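You operate a simulated robot arm through the tools that you are given. There is no shell and no other tool. Be economical: measure what you need, move in short steps, check, and stop when the job is done.

Carry out the task below with a simulated two-armed robot. There is one attempt and no reset: what you move stays moved.

TASK
Take the rag from the checking end of the blue bench and lay it out flat on the crate end of the blue bench.

It is judged by the outcome, as a careful person would: the job done as asked, and still so three seconds after it is handed in. It fails if anything else is knocked over, pushed out of place, dropped, spilled or broken.

THE ROBOT
Two 7-joint arms with two-finger parallel grippers on one trunk, on a base that drives. Base frame: it is fixed to the floor where the robot stands at the start and does not move with it; the origin is under the middle of the robot, x ahead of it, y to its left, z up. Units: mm, rad, N and s.
The left shoulder is at the start at [70, 134, 1076], the right one opposite. Places, roughly: crate end of the blue bench [700, 1500, 800]. Payload 1.57 kg a hand.
Tool frame (each hand has its own): the origin (TCP) lies between the finger pads and is the grasp point; the fingertips stand 30 mm ahead of it; z points along the fingers, y is the line along which they close. The gripper opens to 80 mm. The fingers are 17 mm wide and 12 mm thick; the gripper's body (40 by 82 mm) begins 80 mm behind the TCP.
Orientation is that of the tool frame in the base frame, as [roll, pitch, yaw] about the fixed x, y, z axes, in that order (R = Rz(yaw) Ry(pitch) Rx(roll)). With the fingers straight down and closing along the base's y, the tool's x points along the base's -x, its y along +y and its z along -z.

THE INTERFACE
- The arms move only by the tool drive_tool. It takes "left_plan", "right_plan" or both (then of equal length, played together; a hand with none holds still); each is a list of rows, each a list of 3 entries, a list of its own where there are three numbers: the shift along the base's x, y, z in units of 300 mm (1.0 is 300 mm), then the turn, a rotation vector about the base's x, y, z in units of 60 degrees (1.0 is 60 degrees), then the gripper command, from -1 (shut) to 1 (fully open), values between in proportion. In form: [[[dx, dy, dz], [rx, ry, rz], gripper], ...]. A call has 1 to 8 rows; each row is the pose to reach, as a shift and turn from the pose commanded when the call began. A call with a number of a shift or a turn outside -1 to 1 is refused whole. Rows are played at 5 a second. More than 50 mm and 0.15 rad between two rows, or a gripper value outside its range, and nothing of the call is played. A pose out of reach is approached as far as the arm can. The call stops where the force on the tool passes 40 N (or 10 N more than at its start, if that is more) or the arm is blocked; 0.2 s more then pass. The fingers move at their own pace (about 153 mm/s each) and stop on an object; they squeeze with about 43 N. The grip force told is the motor's: it shows also when the fingers shut on nothing. Time passes only in rows, and 0.2 s behind the last, so rows that repeat a pose let the fingers close. The reply holds the time, the measured pose of the TCP, the force on the tool along the base axes, the opening and the grip force, in the units named above and with some noise.
- Cameras (640 x 400 px; columns grow to the right, rows downward): "scene" is now at [126, -6.4, 1283.4]; the picture's right is [-0.07, -1.00, 0.00], its down [-0.77, 0.05, -0.64] and it looks along [0.64, -0.04, -0.77] (base axes); focal length 277 px, centre (320, 200). "left" rides on the left gripper at [72, 7, -122] in its tool frame; the picture's right is [-0.09, 1.00, 0.00], its down [-0.84, -0.08, -0.54] and it looks along [-0.54, -0.05, 0.84] (tool axes); focal length 238 px, centre (320, 200). "right" rides on the right gripper at [72, -7, -122] in its tool frame; the picture's right is [0.09, 1.00, 0.00], its down [-0.84, 0.08, -0.54] and it looks along [-0.54, 0.05, 0.84] (tool axes); focal length 238 px, centre (320, 200). There is no depth. A picture from a camera that has moved, and an enlarged one, comes with that camera's place and axes in the base frame and with its lens.
- get_image(camera): a new picture of that camera. It takes no simulated time.
- slide_trunk(by): slides the trunk up (or, below 0, down) by that many mm; the arms and the scene camera ride with it, the base frame stays. It gives what a move gives, with no picture.
- steer(legs): drives the robot by 1 to 6 legs, each [ahead, left, turn to the left] in mm, mm and rad, along the robot's own axes; the way and the turn of a leg run together, so that a leg with both is an arc; at most 1500 mm and 3.142 rad a leg. The arms and the cameras ride along, it lands a little off, and it stops where it bumps. It gives what a move gives.
- aim_head(pan, tilt): turns the head with the scene camera to pan (to the left, within 1.501 rad either way) and tilt (down, from -0.506 to 1.204), counted from straight ahead of the robot. It gives what a move gives.
- enlarge(camera, box): a new picture of the part [left, top, right, bottom] of that camera's present view, enlarged. It takes no simulated time.
- close_job(): hands the job in; it is judged then, once.

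Work in short steps. Places have to be worked out from the pictures, the camera data and where the tool is seen: move nearer, look again, correct. Check each grasp and each placing, and mend what went wrong. You have 120 turns and 88 pictures in all, those below and enlarged ones among them. Open the grippers and draw the arms clear of the work before you hand the job in, unless the task says otherwise; then end with one line.

The tools are called as a command line: name --argument value ..., lists and objects as JSON in quotes. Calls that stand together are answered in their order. drive_tool: Moves the arms, as the interface text tells. Its arguments: {"type":"object","properties":{"left_plan":{"type":"array"},"right_plan":{"type":"array"}},"required":[]} The other tools are called the same way: slide_trunk (by) slides the trunk up or down; steer (legs) drives the base; aim_head (pan, tilt) turns the head that bears the scene camera; get_image (camera) takes a picture; enlarge (camera, box) takes an enlarged picture of a part of a camera's view; close_job () hands the job in.

At the start:

```text
t: 0.0
left_tcp_pos: [467.6, 181.9, 956.1]
left_tool_rot: [-3.141, 0.002, -3.142]
left_contact_force: [-0.6, 0.2, -0.6]
left_finger_gap: 79.7
left_grip_force: 0.0
right_tcp_pos: [419.5, -225.8, 922.9]
right_tool_rot: [-3.141, -0.001, -3.141]
right_contact_force: [0.6, -0.2, 0.5]
right_finger_gap: 80.0
right_grip_force: 0.1
trunk travel left (down, up): [-650.0, 290.0]
robot x, y, heading: [0.9, 1.1, -0.003]
head pan, tilt: [-0.066, 0.88]
```

scene: 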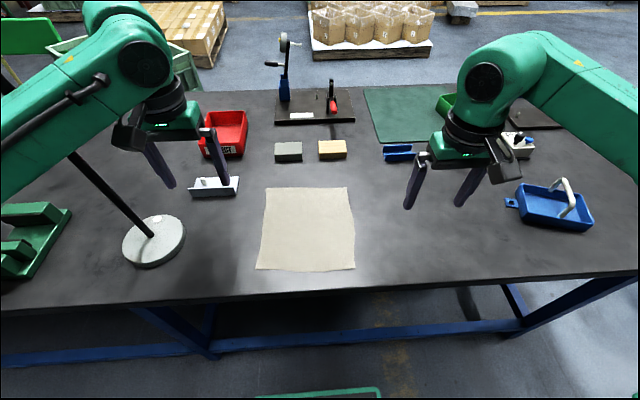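
right: 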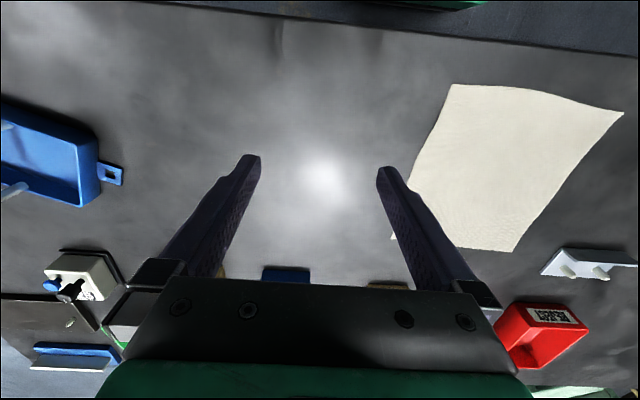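
left: 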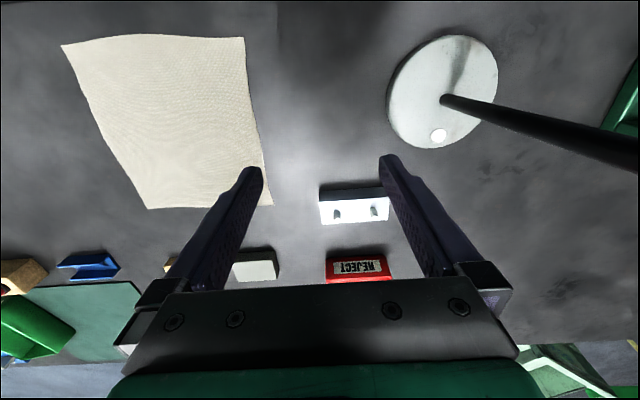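

The rag lies flat in front of me, about x 400–640, y -110–115. I'll look left towards the crate end before touching anything.

aim_head --pan 1.2 --tilt 0.5

get_image --camera "scene"

```text
t: 1.4
left_tcp_pos: [467.1, 180.9, 955.6]
left_tool_rot: [-3.141, -0.001, -3.141]
left_contact_force: [0.6, 0.6, 1.0]
left_finger_gap: 79.9
left_grip_force: 0.0
right_tcp_pos: [419.6, -224.4, 923.2]
right_tool_rot: [-3.141, 0.0, 3.14]
right_contact_force: [-0.8, 0.4, -0.4]
right_finger_gap: 80.0
right_grip_force: 0.1
trunk travel left (down, up): [-650.0, 290.0]
robot x, y, heading: [1.4, 1.7, -0.0]
head pan, tilt: [1.201, 0.499]
```

```text
84 pictures are left
camera scene: at [82.6, 83.5, 1315.7], right [0.93, -0.36, 0.0], down [-0.17, -0.45, -0.88], along [0.32, 0.82, -0.48], focal length 277 px, centre (320, 200)
```

scene: 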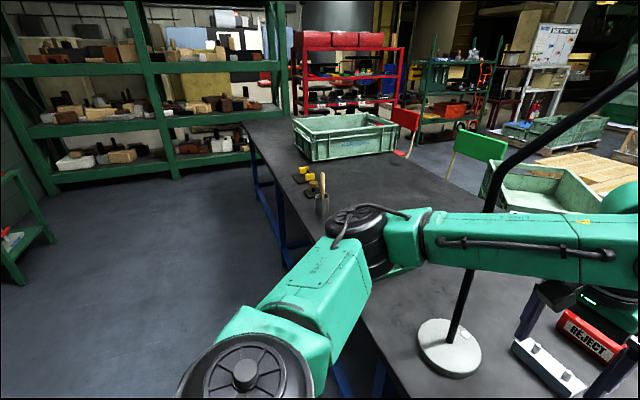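

Comparing all three cameras, the three views agree only if the surface is at about z≈772. That puts the rag corners at near-left (380,107), near-right (369,-90), and far (599,99) and (585,-102). I'll bring the hands partway towards the near corners, well above the bench, and watch the lamp pole.

drive_tool --left_plan '[[[-0.06, -0.07, -0.06], [0, 0, 0], 0], [[-0.12, -0.14, -0.12], [0, 0, 0], -0.3], [[-0.18, -0.21, -0.18], [0, 0, 0], -0.3], [[-0.237, -0.287, -0.25], [0, 0, 0], -0.3], [[-0.237, -0.287, -0.25], [0, 0, 0], -0.3]]' --right_plan '[[[-0.03, 0.12, -0.03], [0, 0, 0], 0], [[-0.06, 0.24, -0.06], [0, 0, 0], -0.3], [[-0.09, 0.36, -0.1], [0, 0, 0], -0.3], [[-0.12, 0.48, -0.14], [0, 0, 0], -0.3], [[-0.12, 0.48, -0.14], [0, 0, 0], -0.3]]'

aim_head --pan 0.2 --tilt 0.9

get_image --camera "scene"

get_image --camera "left"

get_image --camera "right"

```text
t: 2.6
left_tcp_pos: [392.9, 95.2, 881.7]
left_tool_rot: [-3.141, 0.0, 3.141]
left_contact_force: [-0.1, -0.6, -0.5]
left_finger_gap: 28.3
left_grip_force: 0.1
right_tcp_pos: [383.1, -77.3, 881.7]
right_tool_rot: [3.141, -0.002, 3.141]
right_contact_force: [-0.6, 0.0, -0.1]
right_finger_gap: 28.0
right_grip_force: 0.1
trunk travel left (down, up): [-650.0, 290.0]
robot x, y, heading: [2.1, -3.3, -0.001]
head pan, tilt: [1.201, 0.499]
```

```text
t: 3.9
left_tcp_pos: [393.5, 95.7, 881.4]
left_tool_rot: [3.141, 0.0, -3.141]
left_contact_force: [0.2, 0.0, -0.2]
left_finger_gap: 28.2
left_grip_force: 0.1
right_tcp_pos: [383.3, -79.1, 881.5]
right_tool_rot: [-3.141, 0.0, 3.141]
right_contact_force: [0.0, 0.3, -0.5]
right_finger_gap: 28.0
right_grip_force: 0.0
trunk travel left (down, up): [-650.0, 290.0]
robot x, y, heading: [0.9, 0.0, 0.001]
head pan, tilt: [0.201, 0.901]
```

```text
83 pictures are left
camera scene: at [123.6, 13.9, 1281.8], right [0.2, -0.98, 0.0], down [-0.77, -0.16, -0.62], along [0.61, 0.12, -0.78], focal length 277 px, centre (320, 200)
```

scene: 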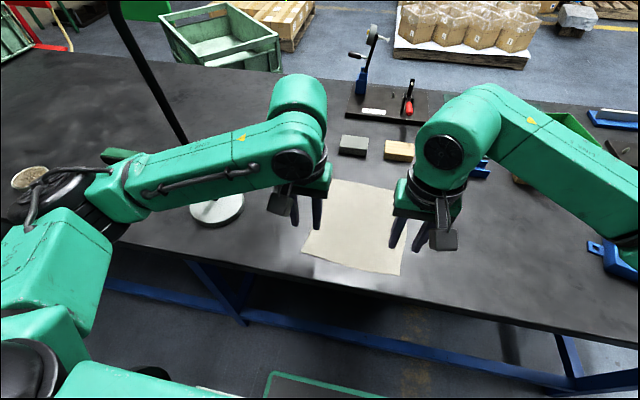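

```text
82 pictures are left
camera left: at [321.5, 101.1, 1003.2], right [0.09, 1.0, 0.0], down [0.84, -0.08, 0.54], along [0.54, -0.05, -0.84], focal length 238 px, centre (320, 200)
```

left: 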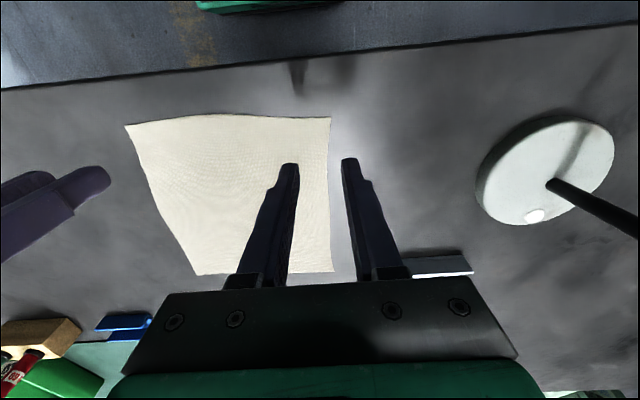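

```text
81 pictures are left
camera right: at [311.0, -86.2, 1003.7], right [-0.09, 1.0, 0.0], down [0.84, 0.08, 0.54], along [0.54, 0.05, -0.84], focal length 238 px, centre (320, 200)
```

right: 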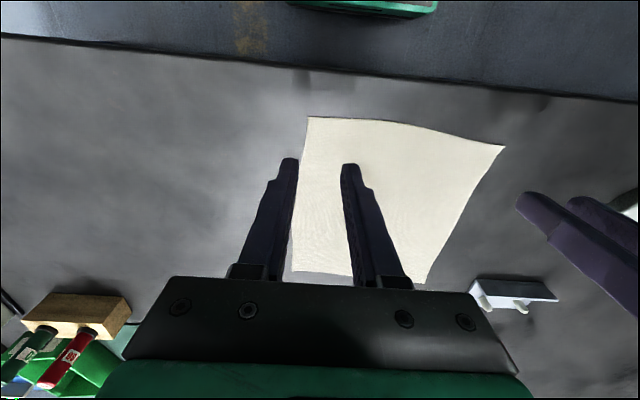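

The views again agree: the corners are at (378,106) and (368,-92), and the surface is near z 772. The hands straddle the corner edges well, so I'll descend to just above the surface.

drive_tool --left_plan '[[[0, 0, -0.1], [0, 0, 0], -0.3], [[0, 0, -0.2], [0, 0, 0], -0.3], [[0, 0, -0.24], [0, 0, 0], -0.3], [[0, 0, -0.257], [0, 0, 0], -0.3]]' --right_plan '[[[0, 0, -0.1], [0, 0, 0], -0.3], [[0, 0, -0.2], [0, 0, 0], -0.3], [[0, 0, -0.24], [0, 0, 0], -0.3], [[0, 0, -0.257], [0, 0, 0], -0.3]]'

get_image --camera "left"

```text
t: 4.9
left_tcp_pos: [394.7, 94.9, 805.3]
left_tool_rot: [-3.141, -0.001, 3.142]
left_contact_force: [0.1, 0.2, 0.9]
left_finger_gap: 27.9
left_grip_force: 0.0
right_tcp_pos: [383.2, -81.4, 803.4]
right_tool_rot: [-3.14, -0.002, 3.14]
right_contact_force: [0.8, 0.6, 0.2]
right_finger_gap: 27.9
right_grip_force: 0.1
trunk travel left (down, up): [-650.0, 290.0]
robot x, y, heading: [-0.7, 2.8, 0.002]
head pan, tilt: [0.201, 0.901]
```

```text
80 pictures are left
camera left: at [322.5, 100.1, 925.8], right [0.09, 1.0, 0.0], down [0.84, -0.08, 0.54], along [0.54, -0.05, -0.84], focal length 238 px, centre (320, 200)
```

left: 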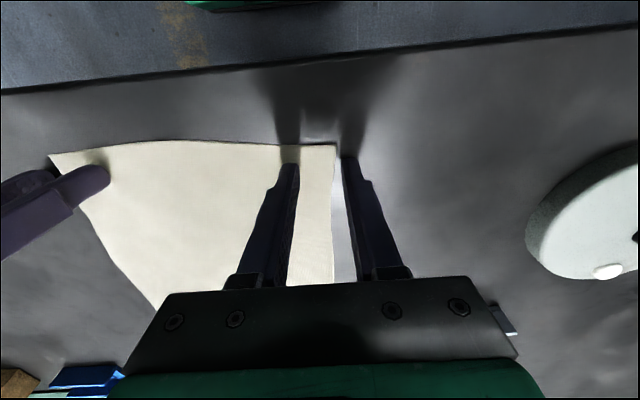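

Not touching yet, and the rag is close below the tips. I'll step down in small rows until there is a light contact.

drive_tool --left_plan '[[[0, 0, -0.007], [0, 0, 0], -0.3], [[0, 0, -0.014], [0, 0, 0], -0.3], [[0, 0, -0.02], [0, 0, 0], -0.3]]' --right_plan '[[[0, 0, -0.007], [0, 0, 0], -0.3], [[0, 0, -0.014], [0, 0, 0], -0.3], [[0, 0, -0.018], [0, 0, 0], -0.3]]'

```text
t: 5.7
left_tcp_pos: [393.5, 95.2, 800.9]
left_tool_rot: [-3.141, 0.006, 3.141]
left_contact_force: [-1.7, 0.0, 11.6]
left_finger_gap: 28.0
left_grip_force: 0.2
right_tcp_pos: [384.0, -81.8, 801.3]
right_tool_rot: [3.14, 0.005, 3.141]
right_contact_force: [3.3, 0.1, 17.2]
right_finger_gap: 28.2
right_grip_force: 0.0
trunk travel left (down, up): [-650.0, 290.0]
robot x, y, heading: [-1.6, 1.0, -0.003]
head pan, tilt: [0.201, 0.901]
```

Both hands are in light contact at TCP z≈801, which confirms the surface is near 771. Closing both grippers.

drive_tool --left_plan '[[[0, 0, 0], [0, 0, 0], -0.7], [[0, 0, 0], [0, 0, 0], -1], [[0, 0, 0], [0, 0, 0], -1]]' --right_plan '[[[0, 0, 0], [0, 0, 0], -0.7], [[0, 0, 0], [0, 0, 0], -1], [[0, 0, 0], [0, 0, 0], -1]]'

get_image --camera "left"

get_image --camera "right"

```text
t: 6.5
left_tcp_pos: [393.0, 93.4, 801.8]
left_tool_rot: [-3.136, 0.004, 3.14]
left_contact_force: [-0.2, -18.2, 14.6]
left_finger_gap: 1.7
left_grip_force: 23.7
right_tcp_pos: [381.1, -79.8, 802.1]
right_tool_rot: [3.138, 0.003, -3.141]
right_contact_force: [1.9, 19.8, 21.7]
right_finger_gap: 2.0
right_grip_force: 23.5
trunk travel left (down, up): [-650.0, 290.0]
robot x, y, heading: [-1.6, 1.0, -0.002]
head pan, tilt: [0.201, 0.901]
```

```text
79 pictures are left
camera left: at [320.4, 100.0, 922.0], right [0.09, 1.0, 0.0], down [0.83, -0.08, 0.55], along [0.54, -0.05, -0.84], focal length 238 px, centre (320, 200)
```

left: 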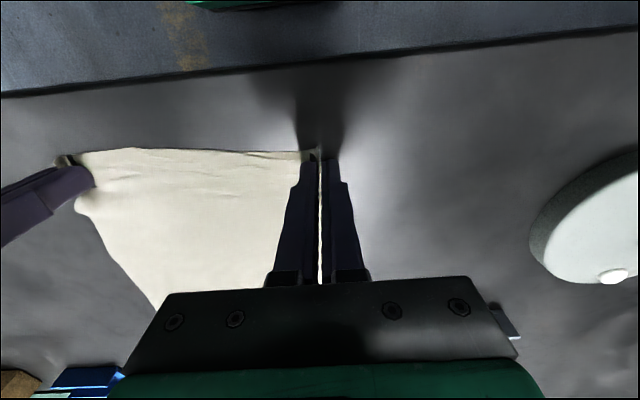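

```text
78 pictures are left
camera right: at [308.6, -87.9, 922.9], right [-0.09, 1.0, 0.0], down [0.83, 0.08, 0.55], along [0.54, 0.05, -0.84], focal length 238 px, centre (320, 200)
```

right: 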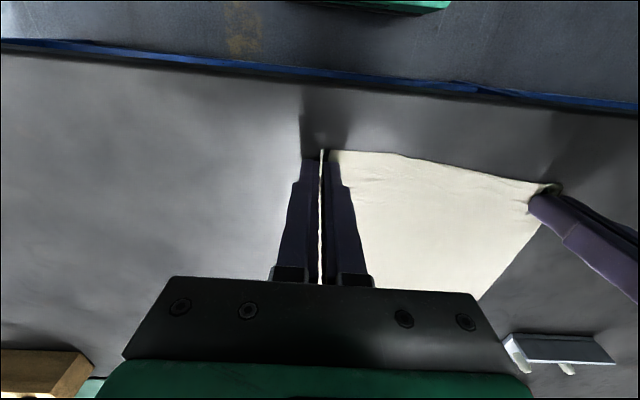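

Both corners are gripped with cloth between the pads (gap ~2 mm). I'll lift straight up.

drive_tool --left_plan '[[[0, 0, 0.1], [0, 0, 0], -1], [[0, 0, 0.22], [0, 0, 0], -1], [[0, 0, 0.34], [0, 0, 0], -1], [[0, 0, 0.46], [0, 0, 0], -1], [[0, 0, 0.58], [0, 0, 0], -1], [[0, 0, 0.7], [0, 0, 0], -1], [[0, 0, 0.82], [0, 0, 0], -1], [[0, 0, 0.9], [0, 0, 0], -1]]' --right_plan '[[[0, 0, 0.1], [0, 0, 0], -1], [[0, 0, 0.22], [0, 0, 0], -1], [[0, 0, 0.34], [0, 0, 0], -1], [[0, 0, 0.46], [0, 0, 0], -1], [[0, 0, 0.58], [0, 0, 0], -1], [[0, 0, 0.7], [0, 0, 0], -1], [[0, 0, 0.82], [0, 0, 0], -1], [[0, 0, 0.9], [0, 0, 0], -1]]'

get_image --camera "scene"

get_image --camera "left"

```text
t: 8.3
left_tcp_pos: [395.4, 93.3, 1069.5]
left_tool_rot: [3.14, 0.0, -3.141]
left_contact_force: [-0.5, -15.2, -0.3]
left_finger_gap: 1.9
left_grip_force: 23.5
right_tcp_pos: [383.1, -82.5, 1070.7]
right_tool_rot: [3.137, -0.001, -3.141]
right_contact_force: [0.6, 13.8, 0.5]
right_finger_gap: 1.8
right_grip_force: 23.3
trunk travel left (down, up): [-650.0, 290.0]
robot x, y, heading: [1.7, -1.1, -0.001]
head pan, tilt: [0.201, 0.901]
```

```text
77 pictures are left
camera scene: at [122.8, 13.8, 1281.8], right [0.2, -0.98, 0.0], down [-0.77, -0.16, -0.62], along [0.61, 0.12, -0.78], focal length 277 px, centre (320, 200)
```

scene: 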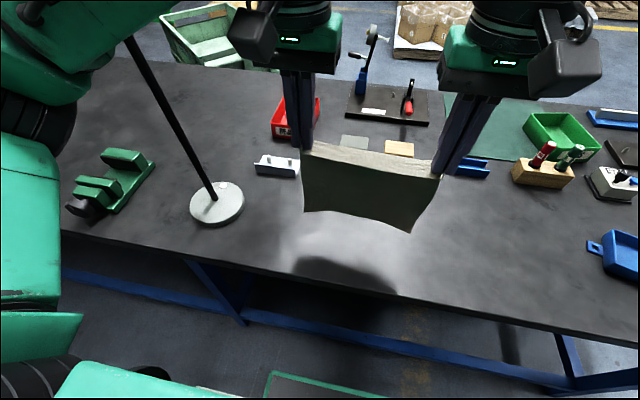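

```text
76 pictures are left
camera left: at [323.1, 98.5, 1190.2], right [0.09, 1.0, 0.0], down [0.84, -0.08, 0.54], along [0.54, -0.05, -0.84], focal length 238 px, centre (320, 200)
```

left: 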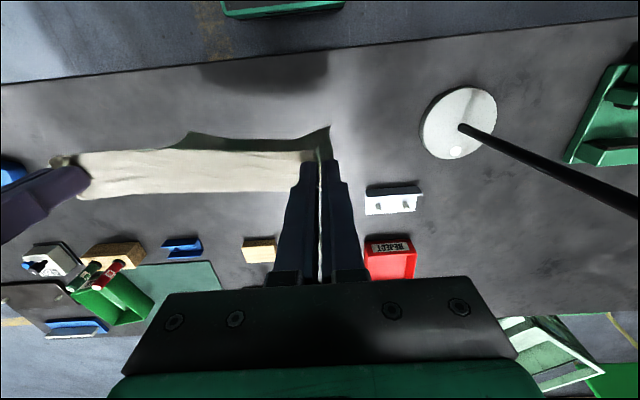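

The rag hangs cleanly between the hands. I'll back away from the bench, then drive left partway.

steer --legs '[[-300, 0, 0], [0, 600, 0]]'

aim_head --pan 0.7 --tilt 0.5

get_image --camera "scene"

```text
t: 13.3
left_tcp_pos: [95.2, 695.6, 1068.9]
left_tool_rot: [3.141, -0.001, -3.13]
left_contact_force: [-0.2, -14.4, -0.3]
left_finger_gap: 1.9
left_grip_force: 23.8
right_tcp_pos: [84.2, 522.8, 1070.2]
right_tool_rot: [3.139, 0.0, -3.132]
right_contact_force: [0.5, 15.1, 0.2]
right_finger_gap: 1.7
right_grip_force: 23.9
trunk travel left (down, up): [-650.0, 290.0]
robot x, y, heading: [-300.9, 599.4, 0.011]
head pan, tilt: [0.201, 0.901]
```

```text
t: 14.3
left_tcp_pos: [94.8, 696.8, 1068.4]
left_tool_rot: [-3.14, -0.001, -3.133]
left_contact_force: [-0.2, -12.9, 0.5]
left_finger_gap: 1.9
left_grip_force: 23.3
right_tcp_pos: [84.1, 522.1, 1069.5]
right_tool_rot: [3.139, 0.0, -3.132]
right_contact_force: [0.6, 12.7, -0.4]
right_finger_gap: 2.1
right_grip_force: 23.9
trunk travel left (down, up): [-650.0, 290.0]
robot x, y, heading: [-300.1, 599.5, 0.01]
head pan, tilt: [0.7, 0.499]
```

```text
75 pictures are left
camera scene: at [-181.7, 657.9, 1315.6], right [0.65, -0.76, 0.0], down [-0.36, -0.31, -0.88], along [0.67, 0.57, -0.48], focal length 277 px, centre (320, 200)
```

scene: 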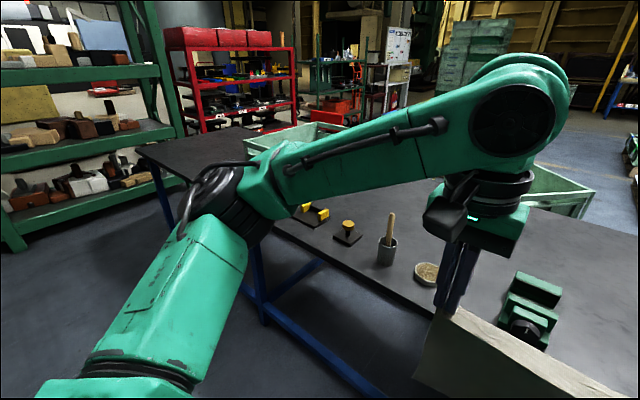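

Path is clear. The bench continues left past small tools, with the crate beyond. I'll drive further left and look again.

steer --legs '[[0, 700, -0.01]]'

aim_head --pan 0.5 --tilt 0.6

get_image --camera "scene"

aim_head --pan -0.1 --tilt 0.6

get_image --camera "scene"

```text
t: 18.1
left_tcp_pos: [93.6, 1388.7, 1069.1]
left_tool_rot: [-3.14, 0.0, 3.137]
left_contact_force: [-0.6, -14.1, -0.2]
left_finger_gap: 1.7
left_grip_force: 23.7
right_tcp_pos: [80.9, 1213.2, 1070.3]
right_tool_rot: [3.138, 0.001, 3.137]
right_contact_force: [0.7, 13.7, -0.9]
right_finger_gap: 2.1
right_grip_force: 22.8
trunk travel left (down, up): [-650.0, 290.0]
robot x, y, heading: [-304.9, 1295.4, -0.006]
head pan, tilt: [0.7, 0.499]
```

```text
t: 18.8
left_tcp_pos: [93.9, 1387.5, 1068.1]
left_tool_rot: [-3.138, 0.001, 3.136]
left_contact_force: [-1.4, -11.5, -0.2]
left_finger_gap: 1.9
left_grip_force: 23.5
right_tcp_pos: [79.5, 1213.6, 1070.3]
right_tool_rot: [3.14, -0.001, 3.139]
right_contact_force: [1.2, 11.7, 0.2]
right_finger_gap: 1.9
right_grip_force: 23.7
trunk travel left (down, up): [-650.0, 290.0]
robot x, y, heading: [-303.1, 1299.3, -0.005]
head pan, tilt: [0.499, 0.6]
```

```text
74 pictures are left
camera scene: at [-175.2, 1337.3, 1306.6], right [0.48, -0.88, 0.0], down [-0.5, -0.27, -0.83], along [0.73, 0.39, -0.56], focal length 277 px, centre (320, 200)
```

scene: 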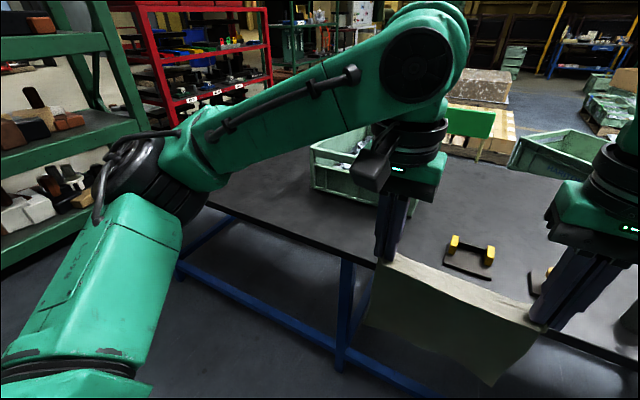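

```text
t: 19.8
left_tcp_pos: [94.3, 1387.8, 1068.2]
left_tool_rot: [-3.14, -0.001, 3.137]
left_contact_force: [-0.3, -12.7, -0.7]
left_finger_gap: 2.0
left_grip_force: 23.5
right_tcp_pos: [79.5, 1213.0, 1069.9]
right_tool_rot: [-3.141, 0.0, 3.135]
right_contact_force: [0.6, 13.4, -0.1]
right_finger_gap: 1.8
right_grip_force: 23.5
trunk travel left (down, up): [-650.0, 290.0]
robot x, y, heading: [-304.0, 1296.9, -0.002]
head pan, tilt: [-0.099, 0.6]
```

```text
73 pictures are left
camera scene: at [-165.0, 1286.1, 1306.6], right [-0.1, -0.99, 0.0], down [-0.56, 0.06, -0.82], along [0.82, -0.09, -0.57], focal length 277 px, centre (320, 200)
```

scene: 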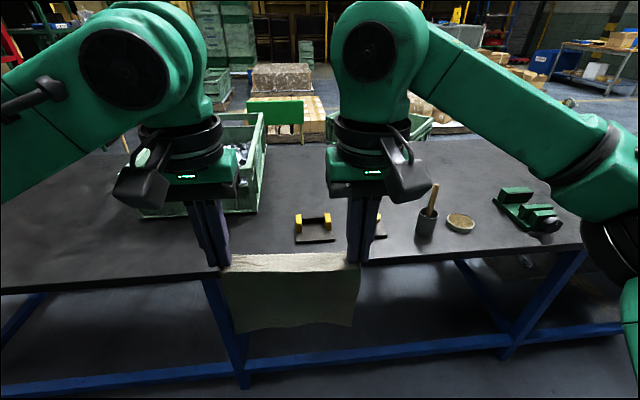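

The crate sits at about x>555, y 1400–1780. A yellow-handled tool is at (430,1237). I'll go further left to see the free surface in front of and left of the crate.

steer --legs '[[0, 350, 0.004]]'

aim_head --pan 0.0 --tilt 0.6

get_image --camera "scene"

get_image --camera "left"

```text
t: 22.1
left_tcp_pos: [93.1, 1741.4, 1067.9]
left_tool_rot: [-3.141, 0.0, -3.138]
left_contact_force: [0.0, -13.0, -0.6]
left_finger_gap: 1.8
left_grip_force: 23.9
right_tcp_pos: [82.6, 1567.1, 1068.4]
right_tool_rot: [3.141, 0.0, -3.138]
right_contact_force: [1.2, 12.5, -0.6]
right_finger_gap: 2.0
right_grip_force: 23.4
trunk travel left (down, up): [-650.0, 290.0]
robot x, y, heading: [-301.3, 1647.9, 0.001]
head pan, tilt: [-0.099, 0.6]
```

```text
t: 22.8
left_tcp_pos: [93.7, 1741.3, 1068.0]
left_tool_rot: [-3.14, 0.001, -3.139]
left_contact_force: [-1.0, -10.8, -0.2]
left_finger_gap: 2.0
left_grip_force: 23.4
right_tcp_pos: [81.9, 1567.6, 1069.8]
right_tool_rot: [3.141, 0.0, -3.136]
right_contact_force: [-0.2, 11.5, -0.5]
right_finger_gap: 2.0
right_grip_force: 23.1
trunk travel left (down, up): [-650.0, 290.0]
robot x, y, heading: [-302.3, 1644.3, 0.005]
head pan, tilt: [0.0, 0.6]
```

```text
72 pictures are left
camera scene: at [-164.5, 1647.3, 1306.6], right [0.0, -1.0, 0.0], down [-0.57, 0.0, -0.82], along [0.82, 0.0, -0.57], focal length 277 px, centre (320, 200)
```

scene: 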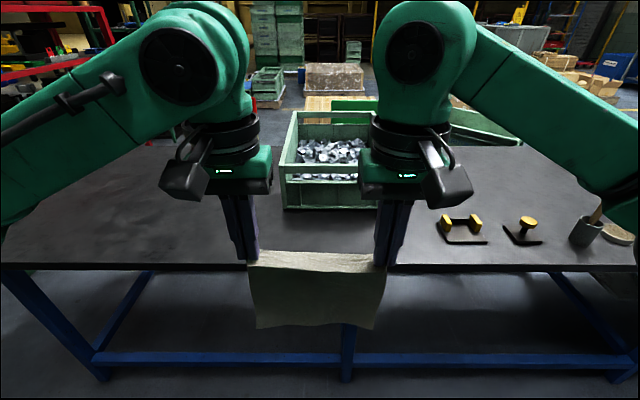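

```text
71 pictures are left
camera left: at [20.9, 1747.3, 1189.6], right [0.09, 1.0, 0.0], down [0.84, -0.07, 0.54], along [0.54, -0.05, -0.84], focal length 238 px, centre (320, 200)
```

left: 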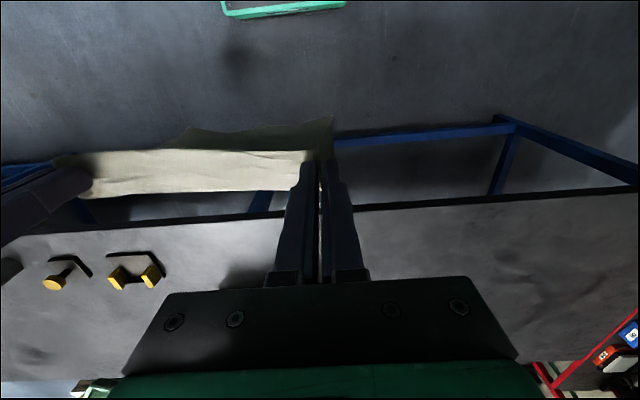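

The bench runs left of the crate to beyond y≈2370. The crate's left side is at y≈1760 and its front at x≈546, with its top near z≈900. The space at y≈1850–2070, x≈370–600 is empty, so I'll drive in front of it and then in over the bench.

steer --legs '[[0, 312, -0.004], [250, 0, 0]]'

aim_head --pan 0.0 --tilt 0.85

get_image --camera "scene"

get_image --camera "right"

```text
t: 26.3
left_tcp_pos: [341.5, 2050.7, 1068.8]
left_tool_rot: [-3.14, 0.0, 3.136]
left_contact_force: [-1.8, -13.1, 0.0]
left_finger_gap: 1.8
left_grip_force: 23.6
right_tcp_pos: [328.2, 1877.5, 1071.2]
right_tool_rot: [3.139, 0.002, 3.137]
right_contact_force: [0.4, 13.0, -0.3]
right_finger_gap: 2.0
right_grip_force: 23.6
trunk travel left (down, up): [-650.0, 290.0]
robot x, y, heading: [-55.7, 1960.2, -0.005]
head pan, tilt: [0.0, 0.6]
```

```text
t: 27.1
left_tcp_pos: [342.0, 2049.7, 1067.3]
left_tool_rot: [-3.139, 0.001, 3.135]
left_contact_force: [-0.7, -11.0, 0.0]
left_finger_gap: 1.8
left_grip_force: 23.7
right_tcp_pos: [329.8, 1876.1, 1070.0]
right_tool_rot: [3.138, 0.0, 3.138]
right_contact_force: [0.7, 10.6, 0.3]
right_finger_gap: 1.7
right_grip_force: 23.5
trunk travel left (down, up): [-650.0, 290.0]
robot x, y, heading: [-54.1, 1959.2, -0.008]
head pan, tilt: [0.0, 0.85]
```

```text
70 pictures are left
camera scene: at [74.0, 1957.9, 1285.7], right [0.0, -1.0, 0.0], down [-0.75, 0.0, -0.66], along [0.66, 0.0, -0.75], focal length 277 px, centre (320, 200)
```

scene: 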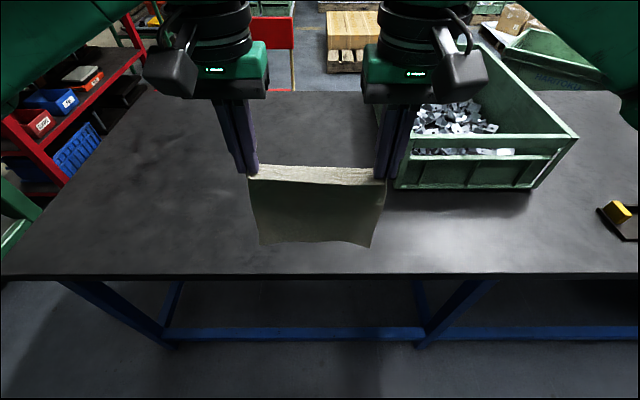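

```text
69 pictures are left
camera right: at [257.0, 1870.1, 1192.3], right [-0.09, 1.0, 0.0], down [0.84, 0.07, 0.54], along [0.54, 0.05, -0.84], focal length 238 px, centre (320, 200)
```

right: 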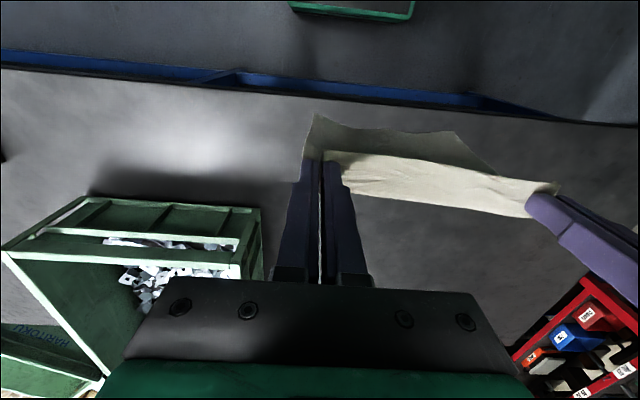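

The crate's left side at y≈1775 is well clear of the right hand (1876). I'll drive forward 50 mm more, then extend both hands 180 mm over the bench at the same height.

steer --legs '[[52, 0, 0.007]]'

drive_tool --left_plan '[[[0.1, 0, 0], [0, 0, 0], -1], [[0.22, 0, 0], [0, 0, 0], -1], [[0.34, 0, 0], [0, 0, 0], -1], [[0.46, 0, 0], [0, 0, 0], -1], [[0.57, 0, 0], [0, 0, 0], -1], [[0.6, 0, 0], [0, 0, 0], -1], [[0.6, 0, 0], [0, 0, 0], -1]]' --right_plan '[[[0.1, 0, 0], [0, 0, 0], -1], [[0.23, 0, 0], [0, 0, 0], -1], [[0.36, 0, 0], [0, 0, 0], -1], [[0.49, 0, 0], [0, 0, 0], -1], [[0.61, 0, 0], [0, 0, 0], -1], [[0.64, 0, 0], [0, 0, 0], -1], [[0.64, 0, 0], [0, 0, 0], -1]]'

get_image --camera "scene"

```text
t: 28.0
left_tcp_pos: [389.9, 2054.2, 1070.0]
left_tool_rot: [-3.137, 0.004, -3.141]
left_contact_force: [-0.5, -11.4, 0.2]
left_finger_gap: 1.9
left_grip_force: 23.7
right_tcp_pos: [377.7, 1880.6, 1071.1]
right_tool_rot: [3.14, 0.005, -3.137]
right_contact_force: [0.4, 11.8, -0.5]
right_finger_gap: 1.9
right_grip_force: 23.7
trunk travel left (down, up): [-650.0, 290.0]
robot x, y, heading: [-3.5, 1960.1, 0.002]
head pan, tilt: [0.0, 0.85]
```

```text
t: 29.6
left_tcp_pos: [563.2, 2053.5, 1067.9]
left_tool_rot: [-3.139, 0.0, 3.14]
left_contact_force: [-0.5, -18.1, -1.1]
left_finger_gap: 1.7
left_grip_force: 23.4
left hand out of reach, approached as far as the arm can: row 6, 7
right_tcp_pos: [554.9, 1876.4, 1067.1]
right_tool_rot: [3.137, 0.002, -3.136]
right_contact_force: [0.5, 15.8, 0.8]
right_finger_gap: 2.2
right_grip_force: 24.0
right hand out of reach, approached as far as the arm can: row 5, 6, 7
trunk travel left (down, up): [-650.0, 290.0]
robot x, y, heading: [-2.3, 1960.7, 0.004]
head pan, tilt: [0.0, 0.85]
```

```text
68 pictures are left
camera scene: at [124.9, 1959.0, 1285.6], right [0.0, -1.0, 0.0], down [-0.75, 0.0, -0.66], along [0.66, 0.0, -0.75], focal length 277 px, centre (320, 200)
```

scene: 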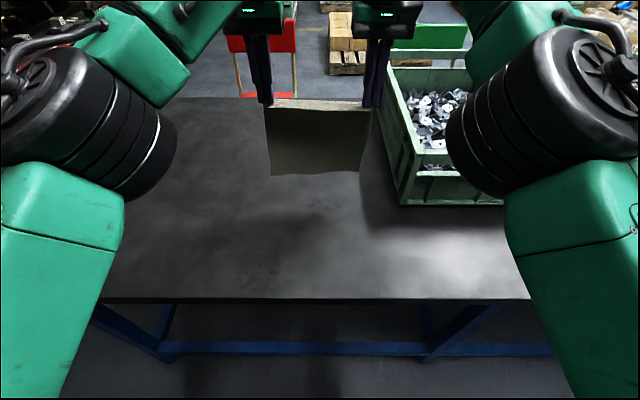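

The hands are near their reach limit at x≈560, which is enough. I'll lower while easing back slightly until the free edge just meets the bench.

drive_tool --left_plan '[[[-0.03, 0, -0.1], [0, 0, 0], -1], [[-0.05, 0, -0.18], [0, 0, 0], -1], [[-0.06, 0, -0.22], [0, 0, 0], -1]]' --right_plan '[[[-0.03, 0, -0.1], [0, 0, 0], -1], [[-0.05, 0, -0.18], [0, 0, 0], -1], [[-0.06, 0, -0.22], [0, 0, 0], -1]]'

get_image --camera "scene"

```text
t: 30.4
left_tcp_pos: [547.1, 2052.3, 1002.3]
left_tool_rot: [-3.138, 0.0, -3.14]
left_contact_force: [-0.5, -16.4, 0.0]
left_finger_gap: 1.9
left_grip_force: 23.6
right_tcp_pos: [536.5, 1876.8, 999.6]
right_tool_rot: [3.139, 0.002, -3.138]
right_contact_force: [-0.3, 17.4, -0.1]
right_finger_gap: 2.1
right_grip_force: 23.6
trunk travel left (down, up): [-650.0, 290.0]
robot x, y, heading: [-3.9, 1958.2, 0.004]
head pan, tilt: [0.0, 0.85]
```

```text
67 pictures are left
camera scene: at [124.9, 1958.5, 1285.7], right [0.0, -1.0, 0.0], down [-0.75, 0.0, -0.66], along [0.66, 0.0, -0.75], focal length 277 px, centre (320, 200)
```

scene: 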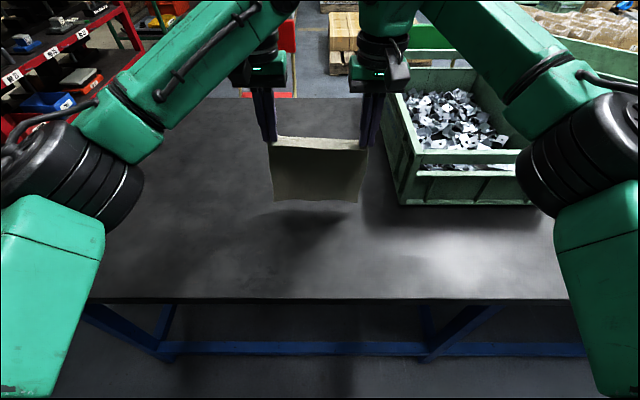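

The bottom edge is still about 30 mm above the bench. I'll lower a bit more.

drive_tool --left_plan '[[[0, 0, -0.05], [0, 0, 0], -1], [[0, 0, -0.1], [0, 0, 0], -1], [[0, 0, -0.1], [0, 0, 0], -1]]' --right_plan '[[[0, 0, -0.05], [0, 0, 0], -1], [[0, 0, -0.1], [0, 0, 0], -1], [[0, 0, -0.1], [0, 0, 0], -1]]'

enlarge --camera "scene" --box '[200, 60, 440, 260]'

```text
t: 31.2
left_tcp_pos: [544.5, 2053.1, 973.3]
left_tool_rot: [-3.138, 0.002, -3.14]
left_contact_force: [-0.9, -21.3, -0.7]
left_finger_gap: 2.4
left_grip_force: 23.6
right_tcp_pos: [535.7, 1876.3, 969.2]
right_tool_rot: [3.137, 0.003, -3.136]
right_contact_force: [0.6, 20.8, 0.8]
right_finger_gap: 1.9
right_grip_force: 23.8
trunk travel left (down, up): [-650.0, 290.0]
robot x, y, heading: [-2.2, 1962.6, 0.002]
head pan, tilt: [0.0, 0.85]
```

```text
2.00 times, centred on (320, 160) of scene
camera zoom: at [124.3, 1958.8, 1285.7], right [0.0, -1.0, 0.0], down [-0.75, 0.0, -0.66], along [0.66, 0.0, -0.75], focal length 554 px, centre (320, 280)
```

zoom: 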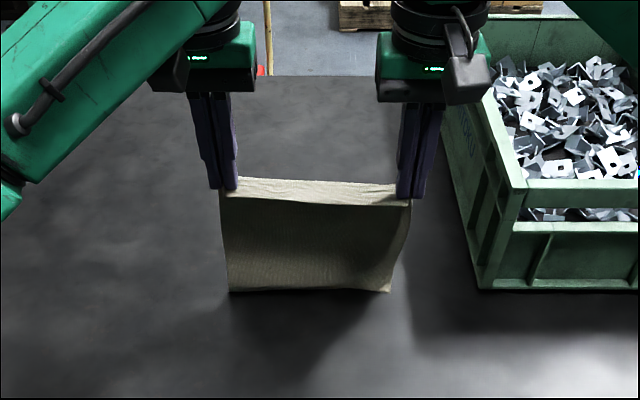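

The edge is about at the bench. I'll start retreating towards the robot while lowering, so the far edge stays put and the cloth lays down.

drive_tool --left_plan '[[[-0.03, 0, -0.05], [0, 0, 0], -1], [[-0.1, 0, -0.09], [0, 0, 0], -1], [[-0.18, 0, -0.13], [0, 0, 0], -1], [[-0.26, 0, -0.18], [0, 0, 0], -1], [[-0.32, 0, -0.23], [0, 0, 0], -1], [[-0.32, 0, -0.23], [0, 0, 0], -1]]' --right_plan '[[[-0.03, 0, -0.05], [0, 0, 0], -1], [[-0.1, 0, -0.09], [0, 0, 0], -1], [[-0.18, 0, -0.13], [0, 0, 0], -1], [[-0.26, 0, -0.18], [0, 0, 0], -1], [[-0.32, 0, -0.23], [0, 0, 0], -1], [[-0.32, 0, -0.23], [0, 0, 0], -1]]'

enlarge --camera "scene" --box '[200, 60, 440, 260]'

get_image --camera "left"

```text
t: 32.6
left_tcp_pos: [449.2, 2052.3, 903.4]
left_tool_rot: [-3.138, -0.002, 3.141]
left_contact_force: [-1.4, -18.3, 0.3]
left_finger_gap: 2.0
left_grip_force: 23.8
right_tcp_pos: [438.8, 1876.4, 900.4]
right_tool_rot: [3.137, 0.002, -3.138]
right_contact_force: [0.9, 18.9, 0.1]
right_finger_gap: 2.1
right_grip_force: 24.0
trunk travel left (down, up): [-650.0, 290.0]
robot x, y, heading: [-1.7, 1958.1, -0.002]
head pan, tilt: [0.0, 0.85]
```

```text
2.00 times, centred on (320, 160) of scene
camera zoom: at [125.1, 1958.7, 1285.7], right [0.0, -1.0, 0.0], down [-0.75, 0.0, -0.66], along [0.66, 0.0, -0.75], focal length 554 px, centre (320, 280)
```

zoom: 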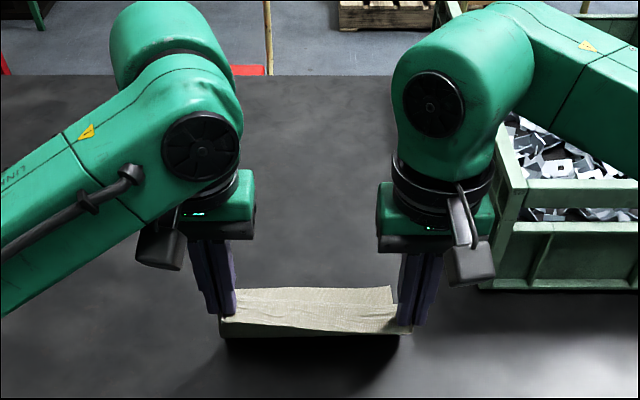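

```text
64 pictures are left
camera left: at [377.2, 2058.0, 1024.9], right [0.09, 1.0, 0.0], down [0.84, -0.07, 0.54], along [0.54, -0.05, -0.84], focal length 238 px, centre (320, 200)
```

left: 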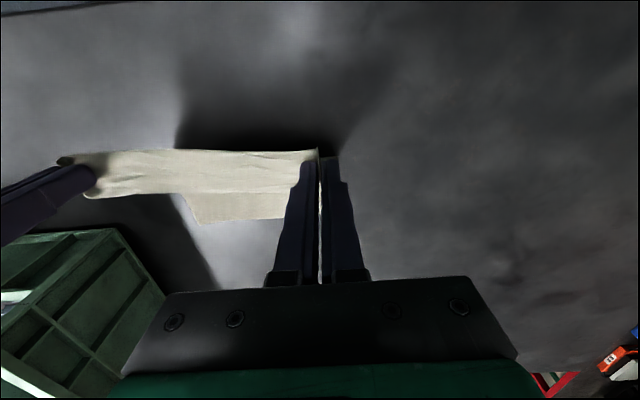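

The far edge is resting at about x≈560 with the cloth sloping up to the hands. I'll continue the arc down to just above the bench.

drive_tool --left_plan '[[[-0.08, 0, -0.075], [0, 0, 0], -1], [[-0.15, 0, -0.15], [0, 0, 0], -1], [[-0.2, 0, -0.22], [0, 0, 0], -1], [[-0.24, 0, -0.28], [0, 0, 0], -1], [[-0.26, 0, -0.31], [0, 0, 0], -1], [[-0.26, 0, -0.31], [0, 0, 0], -1]]' --right_plan '[[[-0.08, 0, -0.075], [0, 0, 0], -1], [[-0.15, 0, -0.15], [0, 0, 0], -1], [[-0.2, 0, -0.22], [0, 0, 0], -1], [[-0.24, 0, -0.27], [0, 0, 0], -1], [[-0.26, 0, -0.3], [0, 0, 0], -1], [[-0.26, 0, -0.3], [0, 0, 0], -1]]'

enlarge --camera "scene" --box '[200, 100, 440, 300]'

get_image --camera "left"

```text
t: 34.0
left_tcp_pos: [372.2, 2053.1, 812.5]
left_tool_rot: [-3.137, 0.0, -3.141]
left_contact_force: [-0.7, -19.1, 0.5]
left_finger_gap: 2.1
left_grip_force: 23.4
right_tcp_pos: [360.8, 1876.9, 810.4]
right_tool_rot: [3.138, 0.002, -3.138]
right_contact_force: [1.1, 19.2, -1.5]
right_finger_gap: 2.1
right_grip_force: 23.8
trunk travel left (down, up): [-650.0, 290.0]
robot x, y, heading: [-2.5, 1958.8, 0.003]
head pan, tilt: [0.0, 0.85]
```

```text
2.00 times, centred on (320, 200) of scene
camera zoom: at [124.7, 1958.8, 1285.7], right [0.0, -1.0, 0.0], down [-0.75, 0.0, -0.66], along [0.66, 0.0, -0.75], focal length 554 px, centre (320, 200)
```

zoom: 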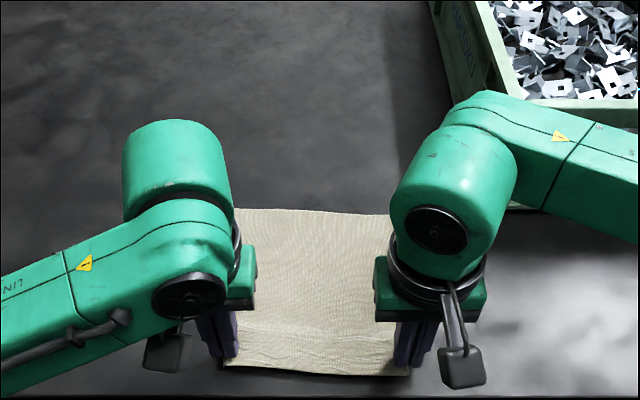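

```text
62 pictures are left
camera left: at [299.0, 2059.1, 932.0], right [0.09, 1.0, 0.0], down [0.84, -0.07, 0.54], along [0.54, -0.05, -0.84], focal length 238 px, centre (320, 200)
```

left: 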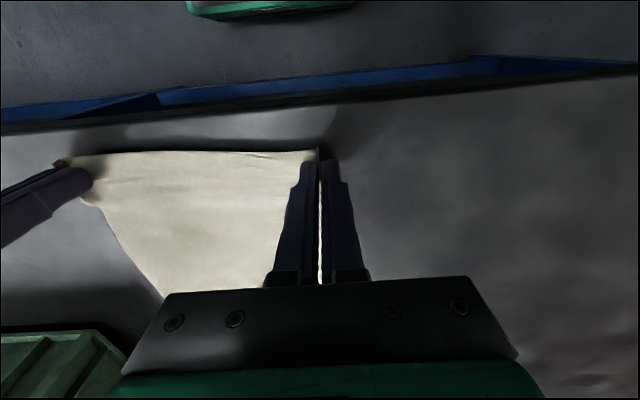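

The rag lies nearly flat, with the far edge at x≈559. I'll lower the last few mm, give a small tug to take out the slack, and open slightly.

drive_tool --left_plan '[[[-0.01, 0, -0.02], [0, 0, 0], -1], [[-0.03, 0.01, -0.031], [0, 0, 0], -1], [[-0.03, 0.01, -0.031], [0, 0, 0], -1], [[-0.03, 0.01, -0.031], [0, 0, 0], -0.6], [[-0.03, 0.01, -0.031], [0, 0, 0], -0.3], [[-0.03, 0.01, -0.031], [0, 0, 0], -0.3]]' --right_plan '[[[-0.01, 0, -0.015], [0, 0, 0], -1], [[-0.03, -0.01, -0.026], [0, 0, 0], -1], [[-0.03, -0.01, -0.026], [0, 0, 0], -1], [[-0.03, -0.01, -0.026], [0, 0, 0], -0.6], [[-0.03, -0.01, -0.026], [0, 0, 0], -0.3], [[-0.03, -0.01, -0.026], [0, 0, 0], -0.3]]'

get_image --camera "left"

get_image --camera "right"

```text
t: 35.4
left_tcp_pos: [362.4, 2056.5, 802.5]
left_tool_rot: [-3.141, 0.001, 3.141]
left_contact_force: [0.3, -1.0, 0.2]
left_finger_gap: 28.1
left_grip_force: 0.1
right_tcp_pos: [353.2, 1872.7, 803.6]
right_tool_rot: [3.139, 0.001, -3.138]
right_contact_force: [-0.5, -0.6, -0.6]
right_finger_gap: 28.3
right_grip_force: 0.1
trunk travel left (down, up): [-650.0, 290.0]
robot x, y, heading: [-1.8, 1958.6, 0.005]
head pan, tilt: [0.0, 0.85]
```

```text
61 pictures are left
camera left: at [290.7, 2062.5, 923.5], right [0.09, 1.0, 0.0], down [0.84, -0.08, 0.54], along [0.54, -0.05, -0.84], focal length 238 px, centre (320, 200)
```

left: 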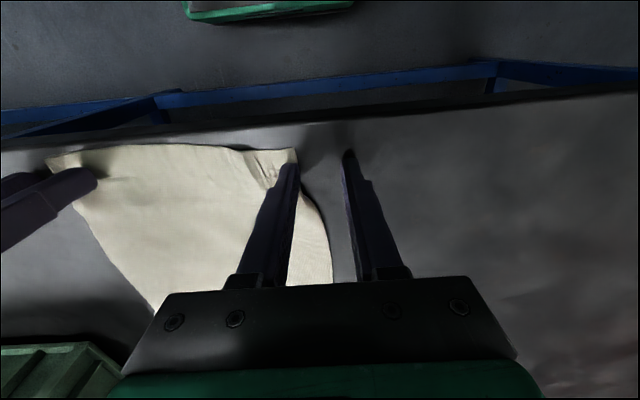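

```text
60 pictures are left
camera right: at [280.3, 1865.5, 925.0], right [-0.09, 1.0, 0.0], down [0.84, 0.08, 0.54], along [0.54, 0.05, -0.84], focal length 238 px, centre (320, 200)
```

right: 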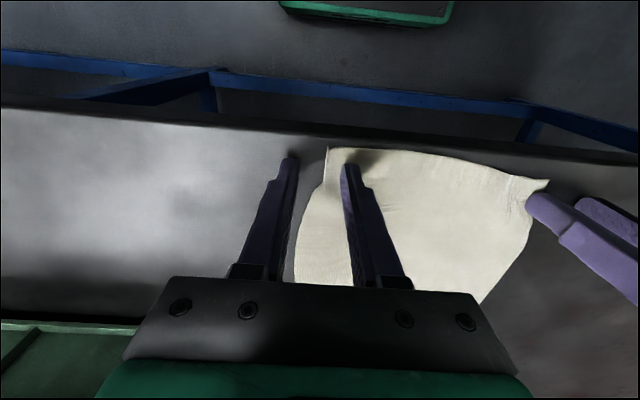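

Both hands have released, though the corners still show small pleats. I'll lift straight up and retreat high to see the result.

drive_tool --left_plan '[[[0, 0, 0.05], [0, 0, 0], -0.3], [[0, 0, 0.15], [0, 0, 0], -0.3], [[0, 0, 0.3], [0, 0, 0], -0.3], [[0, 0.1, 0.4], [0, 0, 0], -0.3], [[0, 0.22, 0.45], [0, 0, 0], -0.3], [[0, 0.36, 0.45], [0, 0, 0], -0.3]]' --right_plan '[[[0, 0, 0.05], [0, 0, 0], -0.3], [[0, 0, 0.15], [0, 0, 0], -0.3], [[0, 0, 0.3], [0, 0, 0], -0.3], [[0, -0.1, 0.4], [0, 0, 0], -0.3], [[0, -0.2, 0.45], [0, 0, 0], -0.3], [[0, -0.2, 0.45], [0, 0, 0], -0.3]]'

enlarge --camera "scene" --box '[200, 120, 440, 320]'

get_image --camera "left"

```text
t: 36.8
left_tcp_pos: [362.5, 2167.7, 936.2]
left_tool_rot: [-3.14, 0.001, 3.141]
left_contact_force: [0.0, 0.0, -0.5]
left_finger_gap: 27.9
left_grip_force: 0.1
right_tcp_pos: [353.5, 1815.5, 938.3]
right_tool_rot: [3.141, 0.001, -3.14]
right_contact_force: [-0.4, -0.2, 0.7]
right_finger_gap: 27.8
right_grip_force: 0.1
trunk travel left (down, up): [-650.0, 290.0]
robot x, y, heading: [-3.1, 1961.2, 0.004]
head pan, tilt: [0.0, 0.85]
```

```text
2.00 times, centred on (320, 220) of scene
camera zoom: at [124.1, 1961.1, 1285.8], right [0.0, -1.0, 0.0], down [-0.75, 0.0, -0.66], along [0.66, 0.0, -0.75], focal length 554 px, centre (320, 160)
```

zoom: 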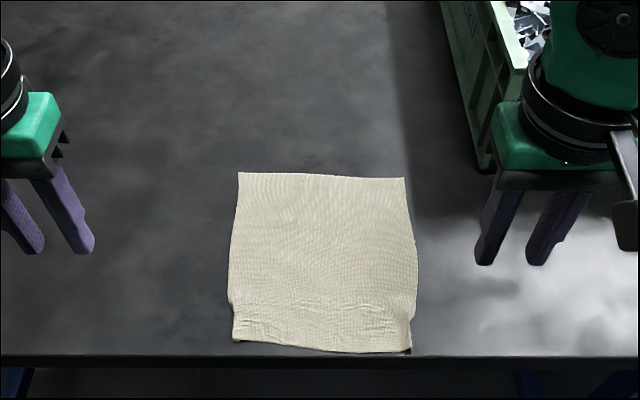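

```text
58 pictures are left
camera left: at [290.7, 2173.8, 1057.6], right [0.09, 1.0, 0.0], down [0.84, -0.08, 0.54], along [0.54, -0.05, -0.84], focal length 238 px, centre (320, 200)
```

left: 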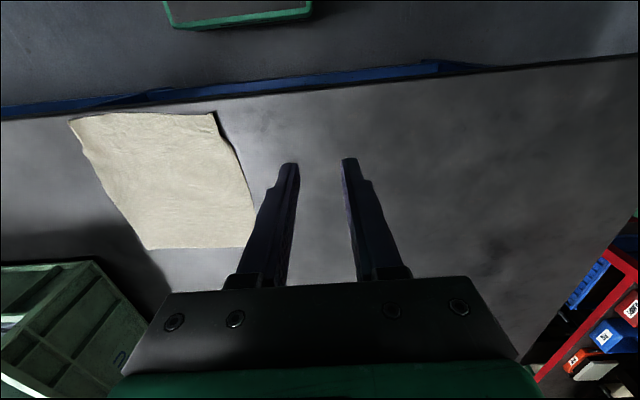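

The rag is laid out flat, but its near edge is close to the bench's front edge. I'll zoom in.

enlarge --camera "scene" --box '[265, 230, 385, 310]'

enlarge --camera "left" --box '[40, 80, 280, 260]'

get_image --camera "right"

```text
5.00 times, centred on (325, 270) of scene
camera zoom: at [124.1, 1961.1, 1285.8], right [0.0, -1.0, 0.0], down [-0.75, 0.0, -0.66], along [0.66, 0.0, -0.75], focal length 1386 px, centre (295, -150)
```

zoom: 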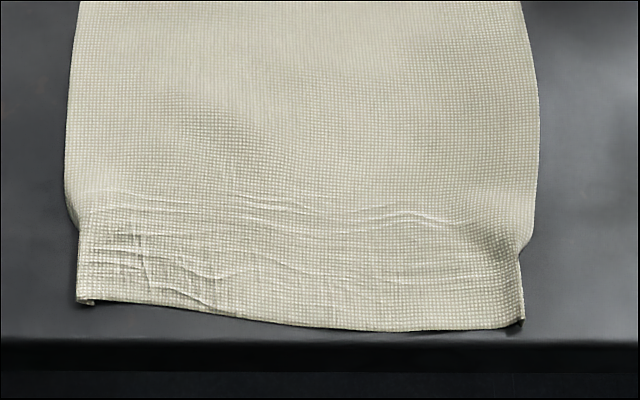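

```text
2.22 times, centred on (160, 170) of left
camera zoom: at [290.7, 2173.8, 1057.6], right [0.09, 1.0, 0.0], down [0.84, -0.08, 0.54], along [0.54, -0.05, -0.84], focal length 530 px, centre (676, 267)
```

zoom: 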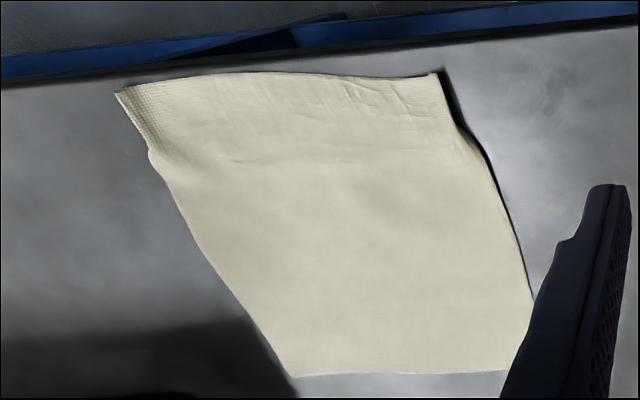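

```text
55 pictures are left
camera right: at [280.6, 1808.4, 1060.7], right [-0.1, 1.0, 0.0], down [0.84, 0.08, 0.54], along [0.54, 0.05, -0.84], focal length 238 px, centre (320, 200)
```

right: 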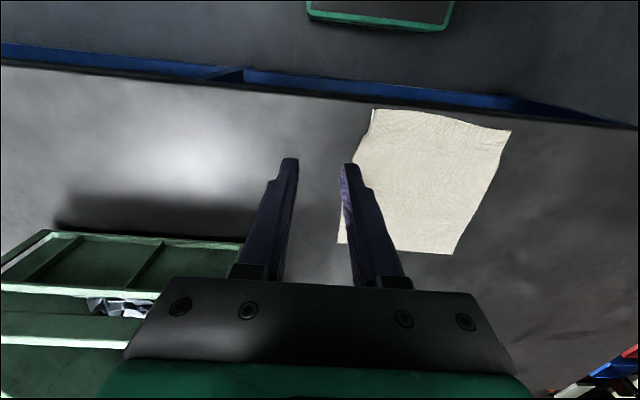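

The rag is fully on the bench, but both near corners are tucked by about 10–15 mm. I'll bring the left-hand camera closer to the near-left corner to see how it lies.

drive_tool --left_plan '[[[-0.08, -0.06, -0.08], [0, 0, 0], -0.3], [[-0.15, -0.13, -0.16], [0, 0, 0], -0.3], [[-0.2, -0.19, -0.25], [0, 0, 0], -0.3], [[-0.2, -0.19, -0.25], [0, 0, 0], -0.3]]'

enlarge --camera "left" --box '[140, 80, 380, 230]'

```text
t: 37.8
left_tcp_pos: [329.3, 2099.1, 848.6]
left_tool_rot: [-3.141, -0.001, -3.134]
left_contact_force: [-1.1, -0.8, 0.2]
left_finger_gap: 28.0
left_grip_force: 0.1
left hand out of reach, approached as far as the arm can: row 2, 3, 4
right_tcp_pos: [351.9, 1814.9, 938.9]
right_tool_rot: [3.14, 0.002, -3.138]
right_contact_force: [0.8, -0.4, 0.8]
right_finger_gap: 28.0
right_grip_force: 0.2
trunk travel left (down, up): [-650.0, 290.0]
robot x, y, heading: [0.6, 1958.1, 0.001]
head pan, tilt: [0.0, 0.85]
```

```text
2.67 times, centred on (260, 155) of left
camera zoom: at [258.0, 2103.8, 970.3], right [0.09, 1.0, 0.0], down [0.84, -0.07, 0.54], along [0.54, -0.05, -0.84], focal length 636 px, centre (480, 320)
```

zoom: 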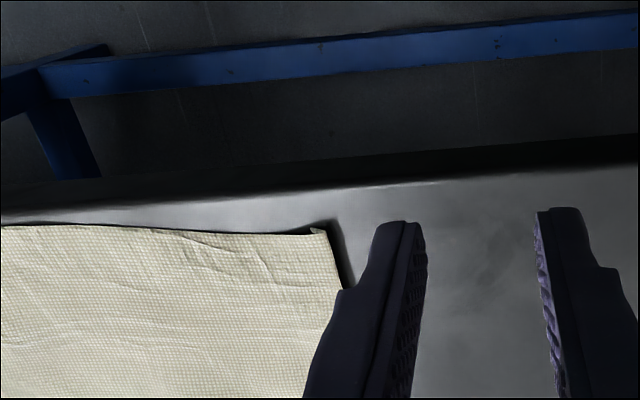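

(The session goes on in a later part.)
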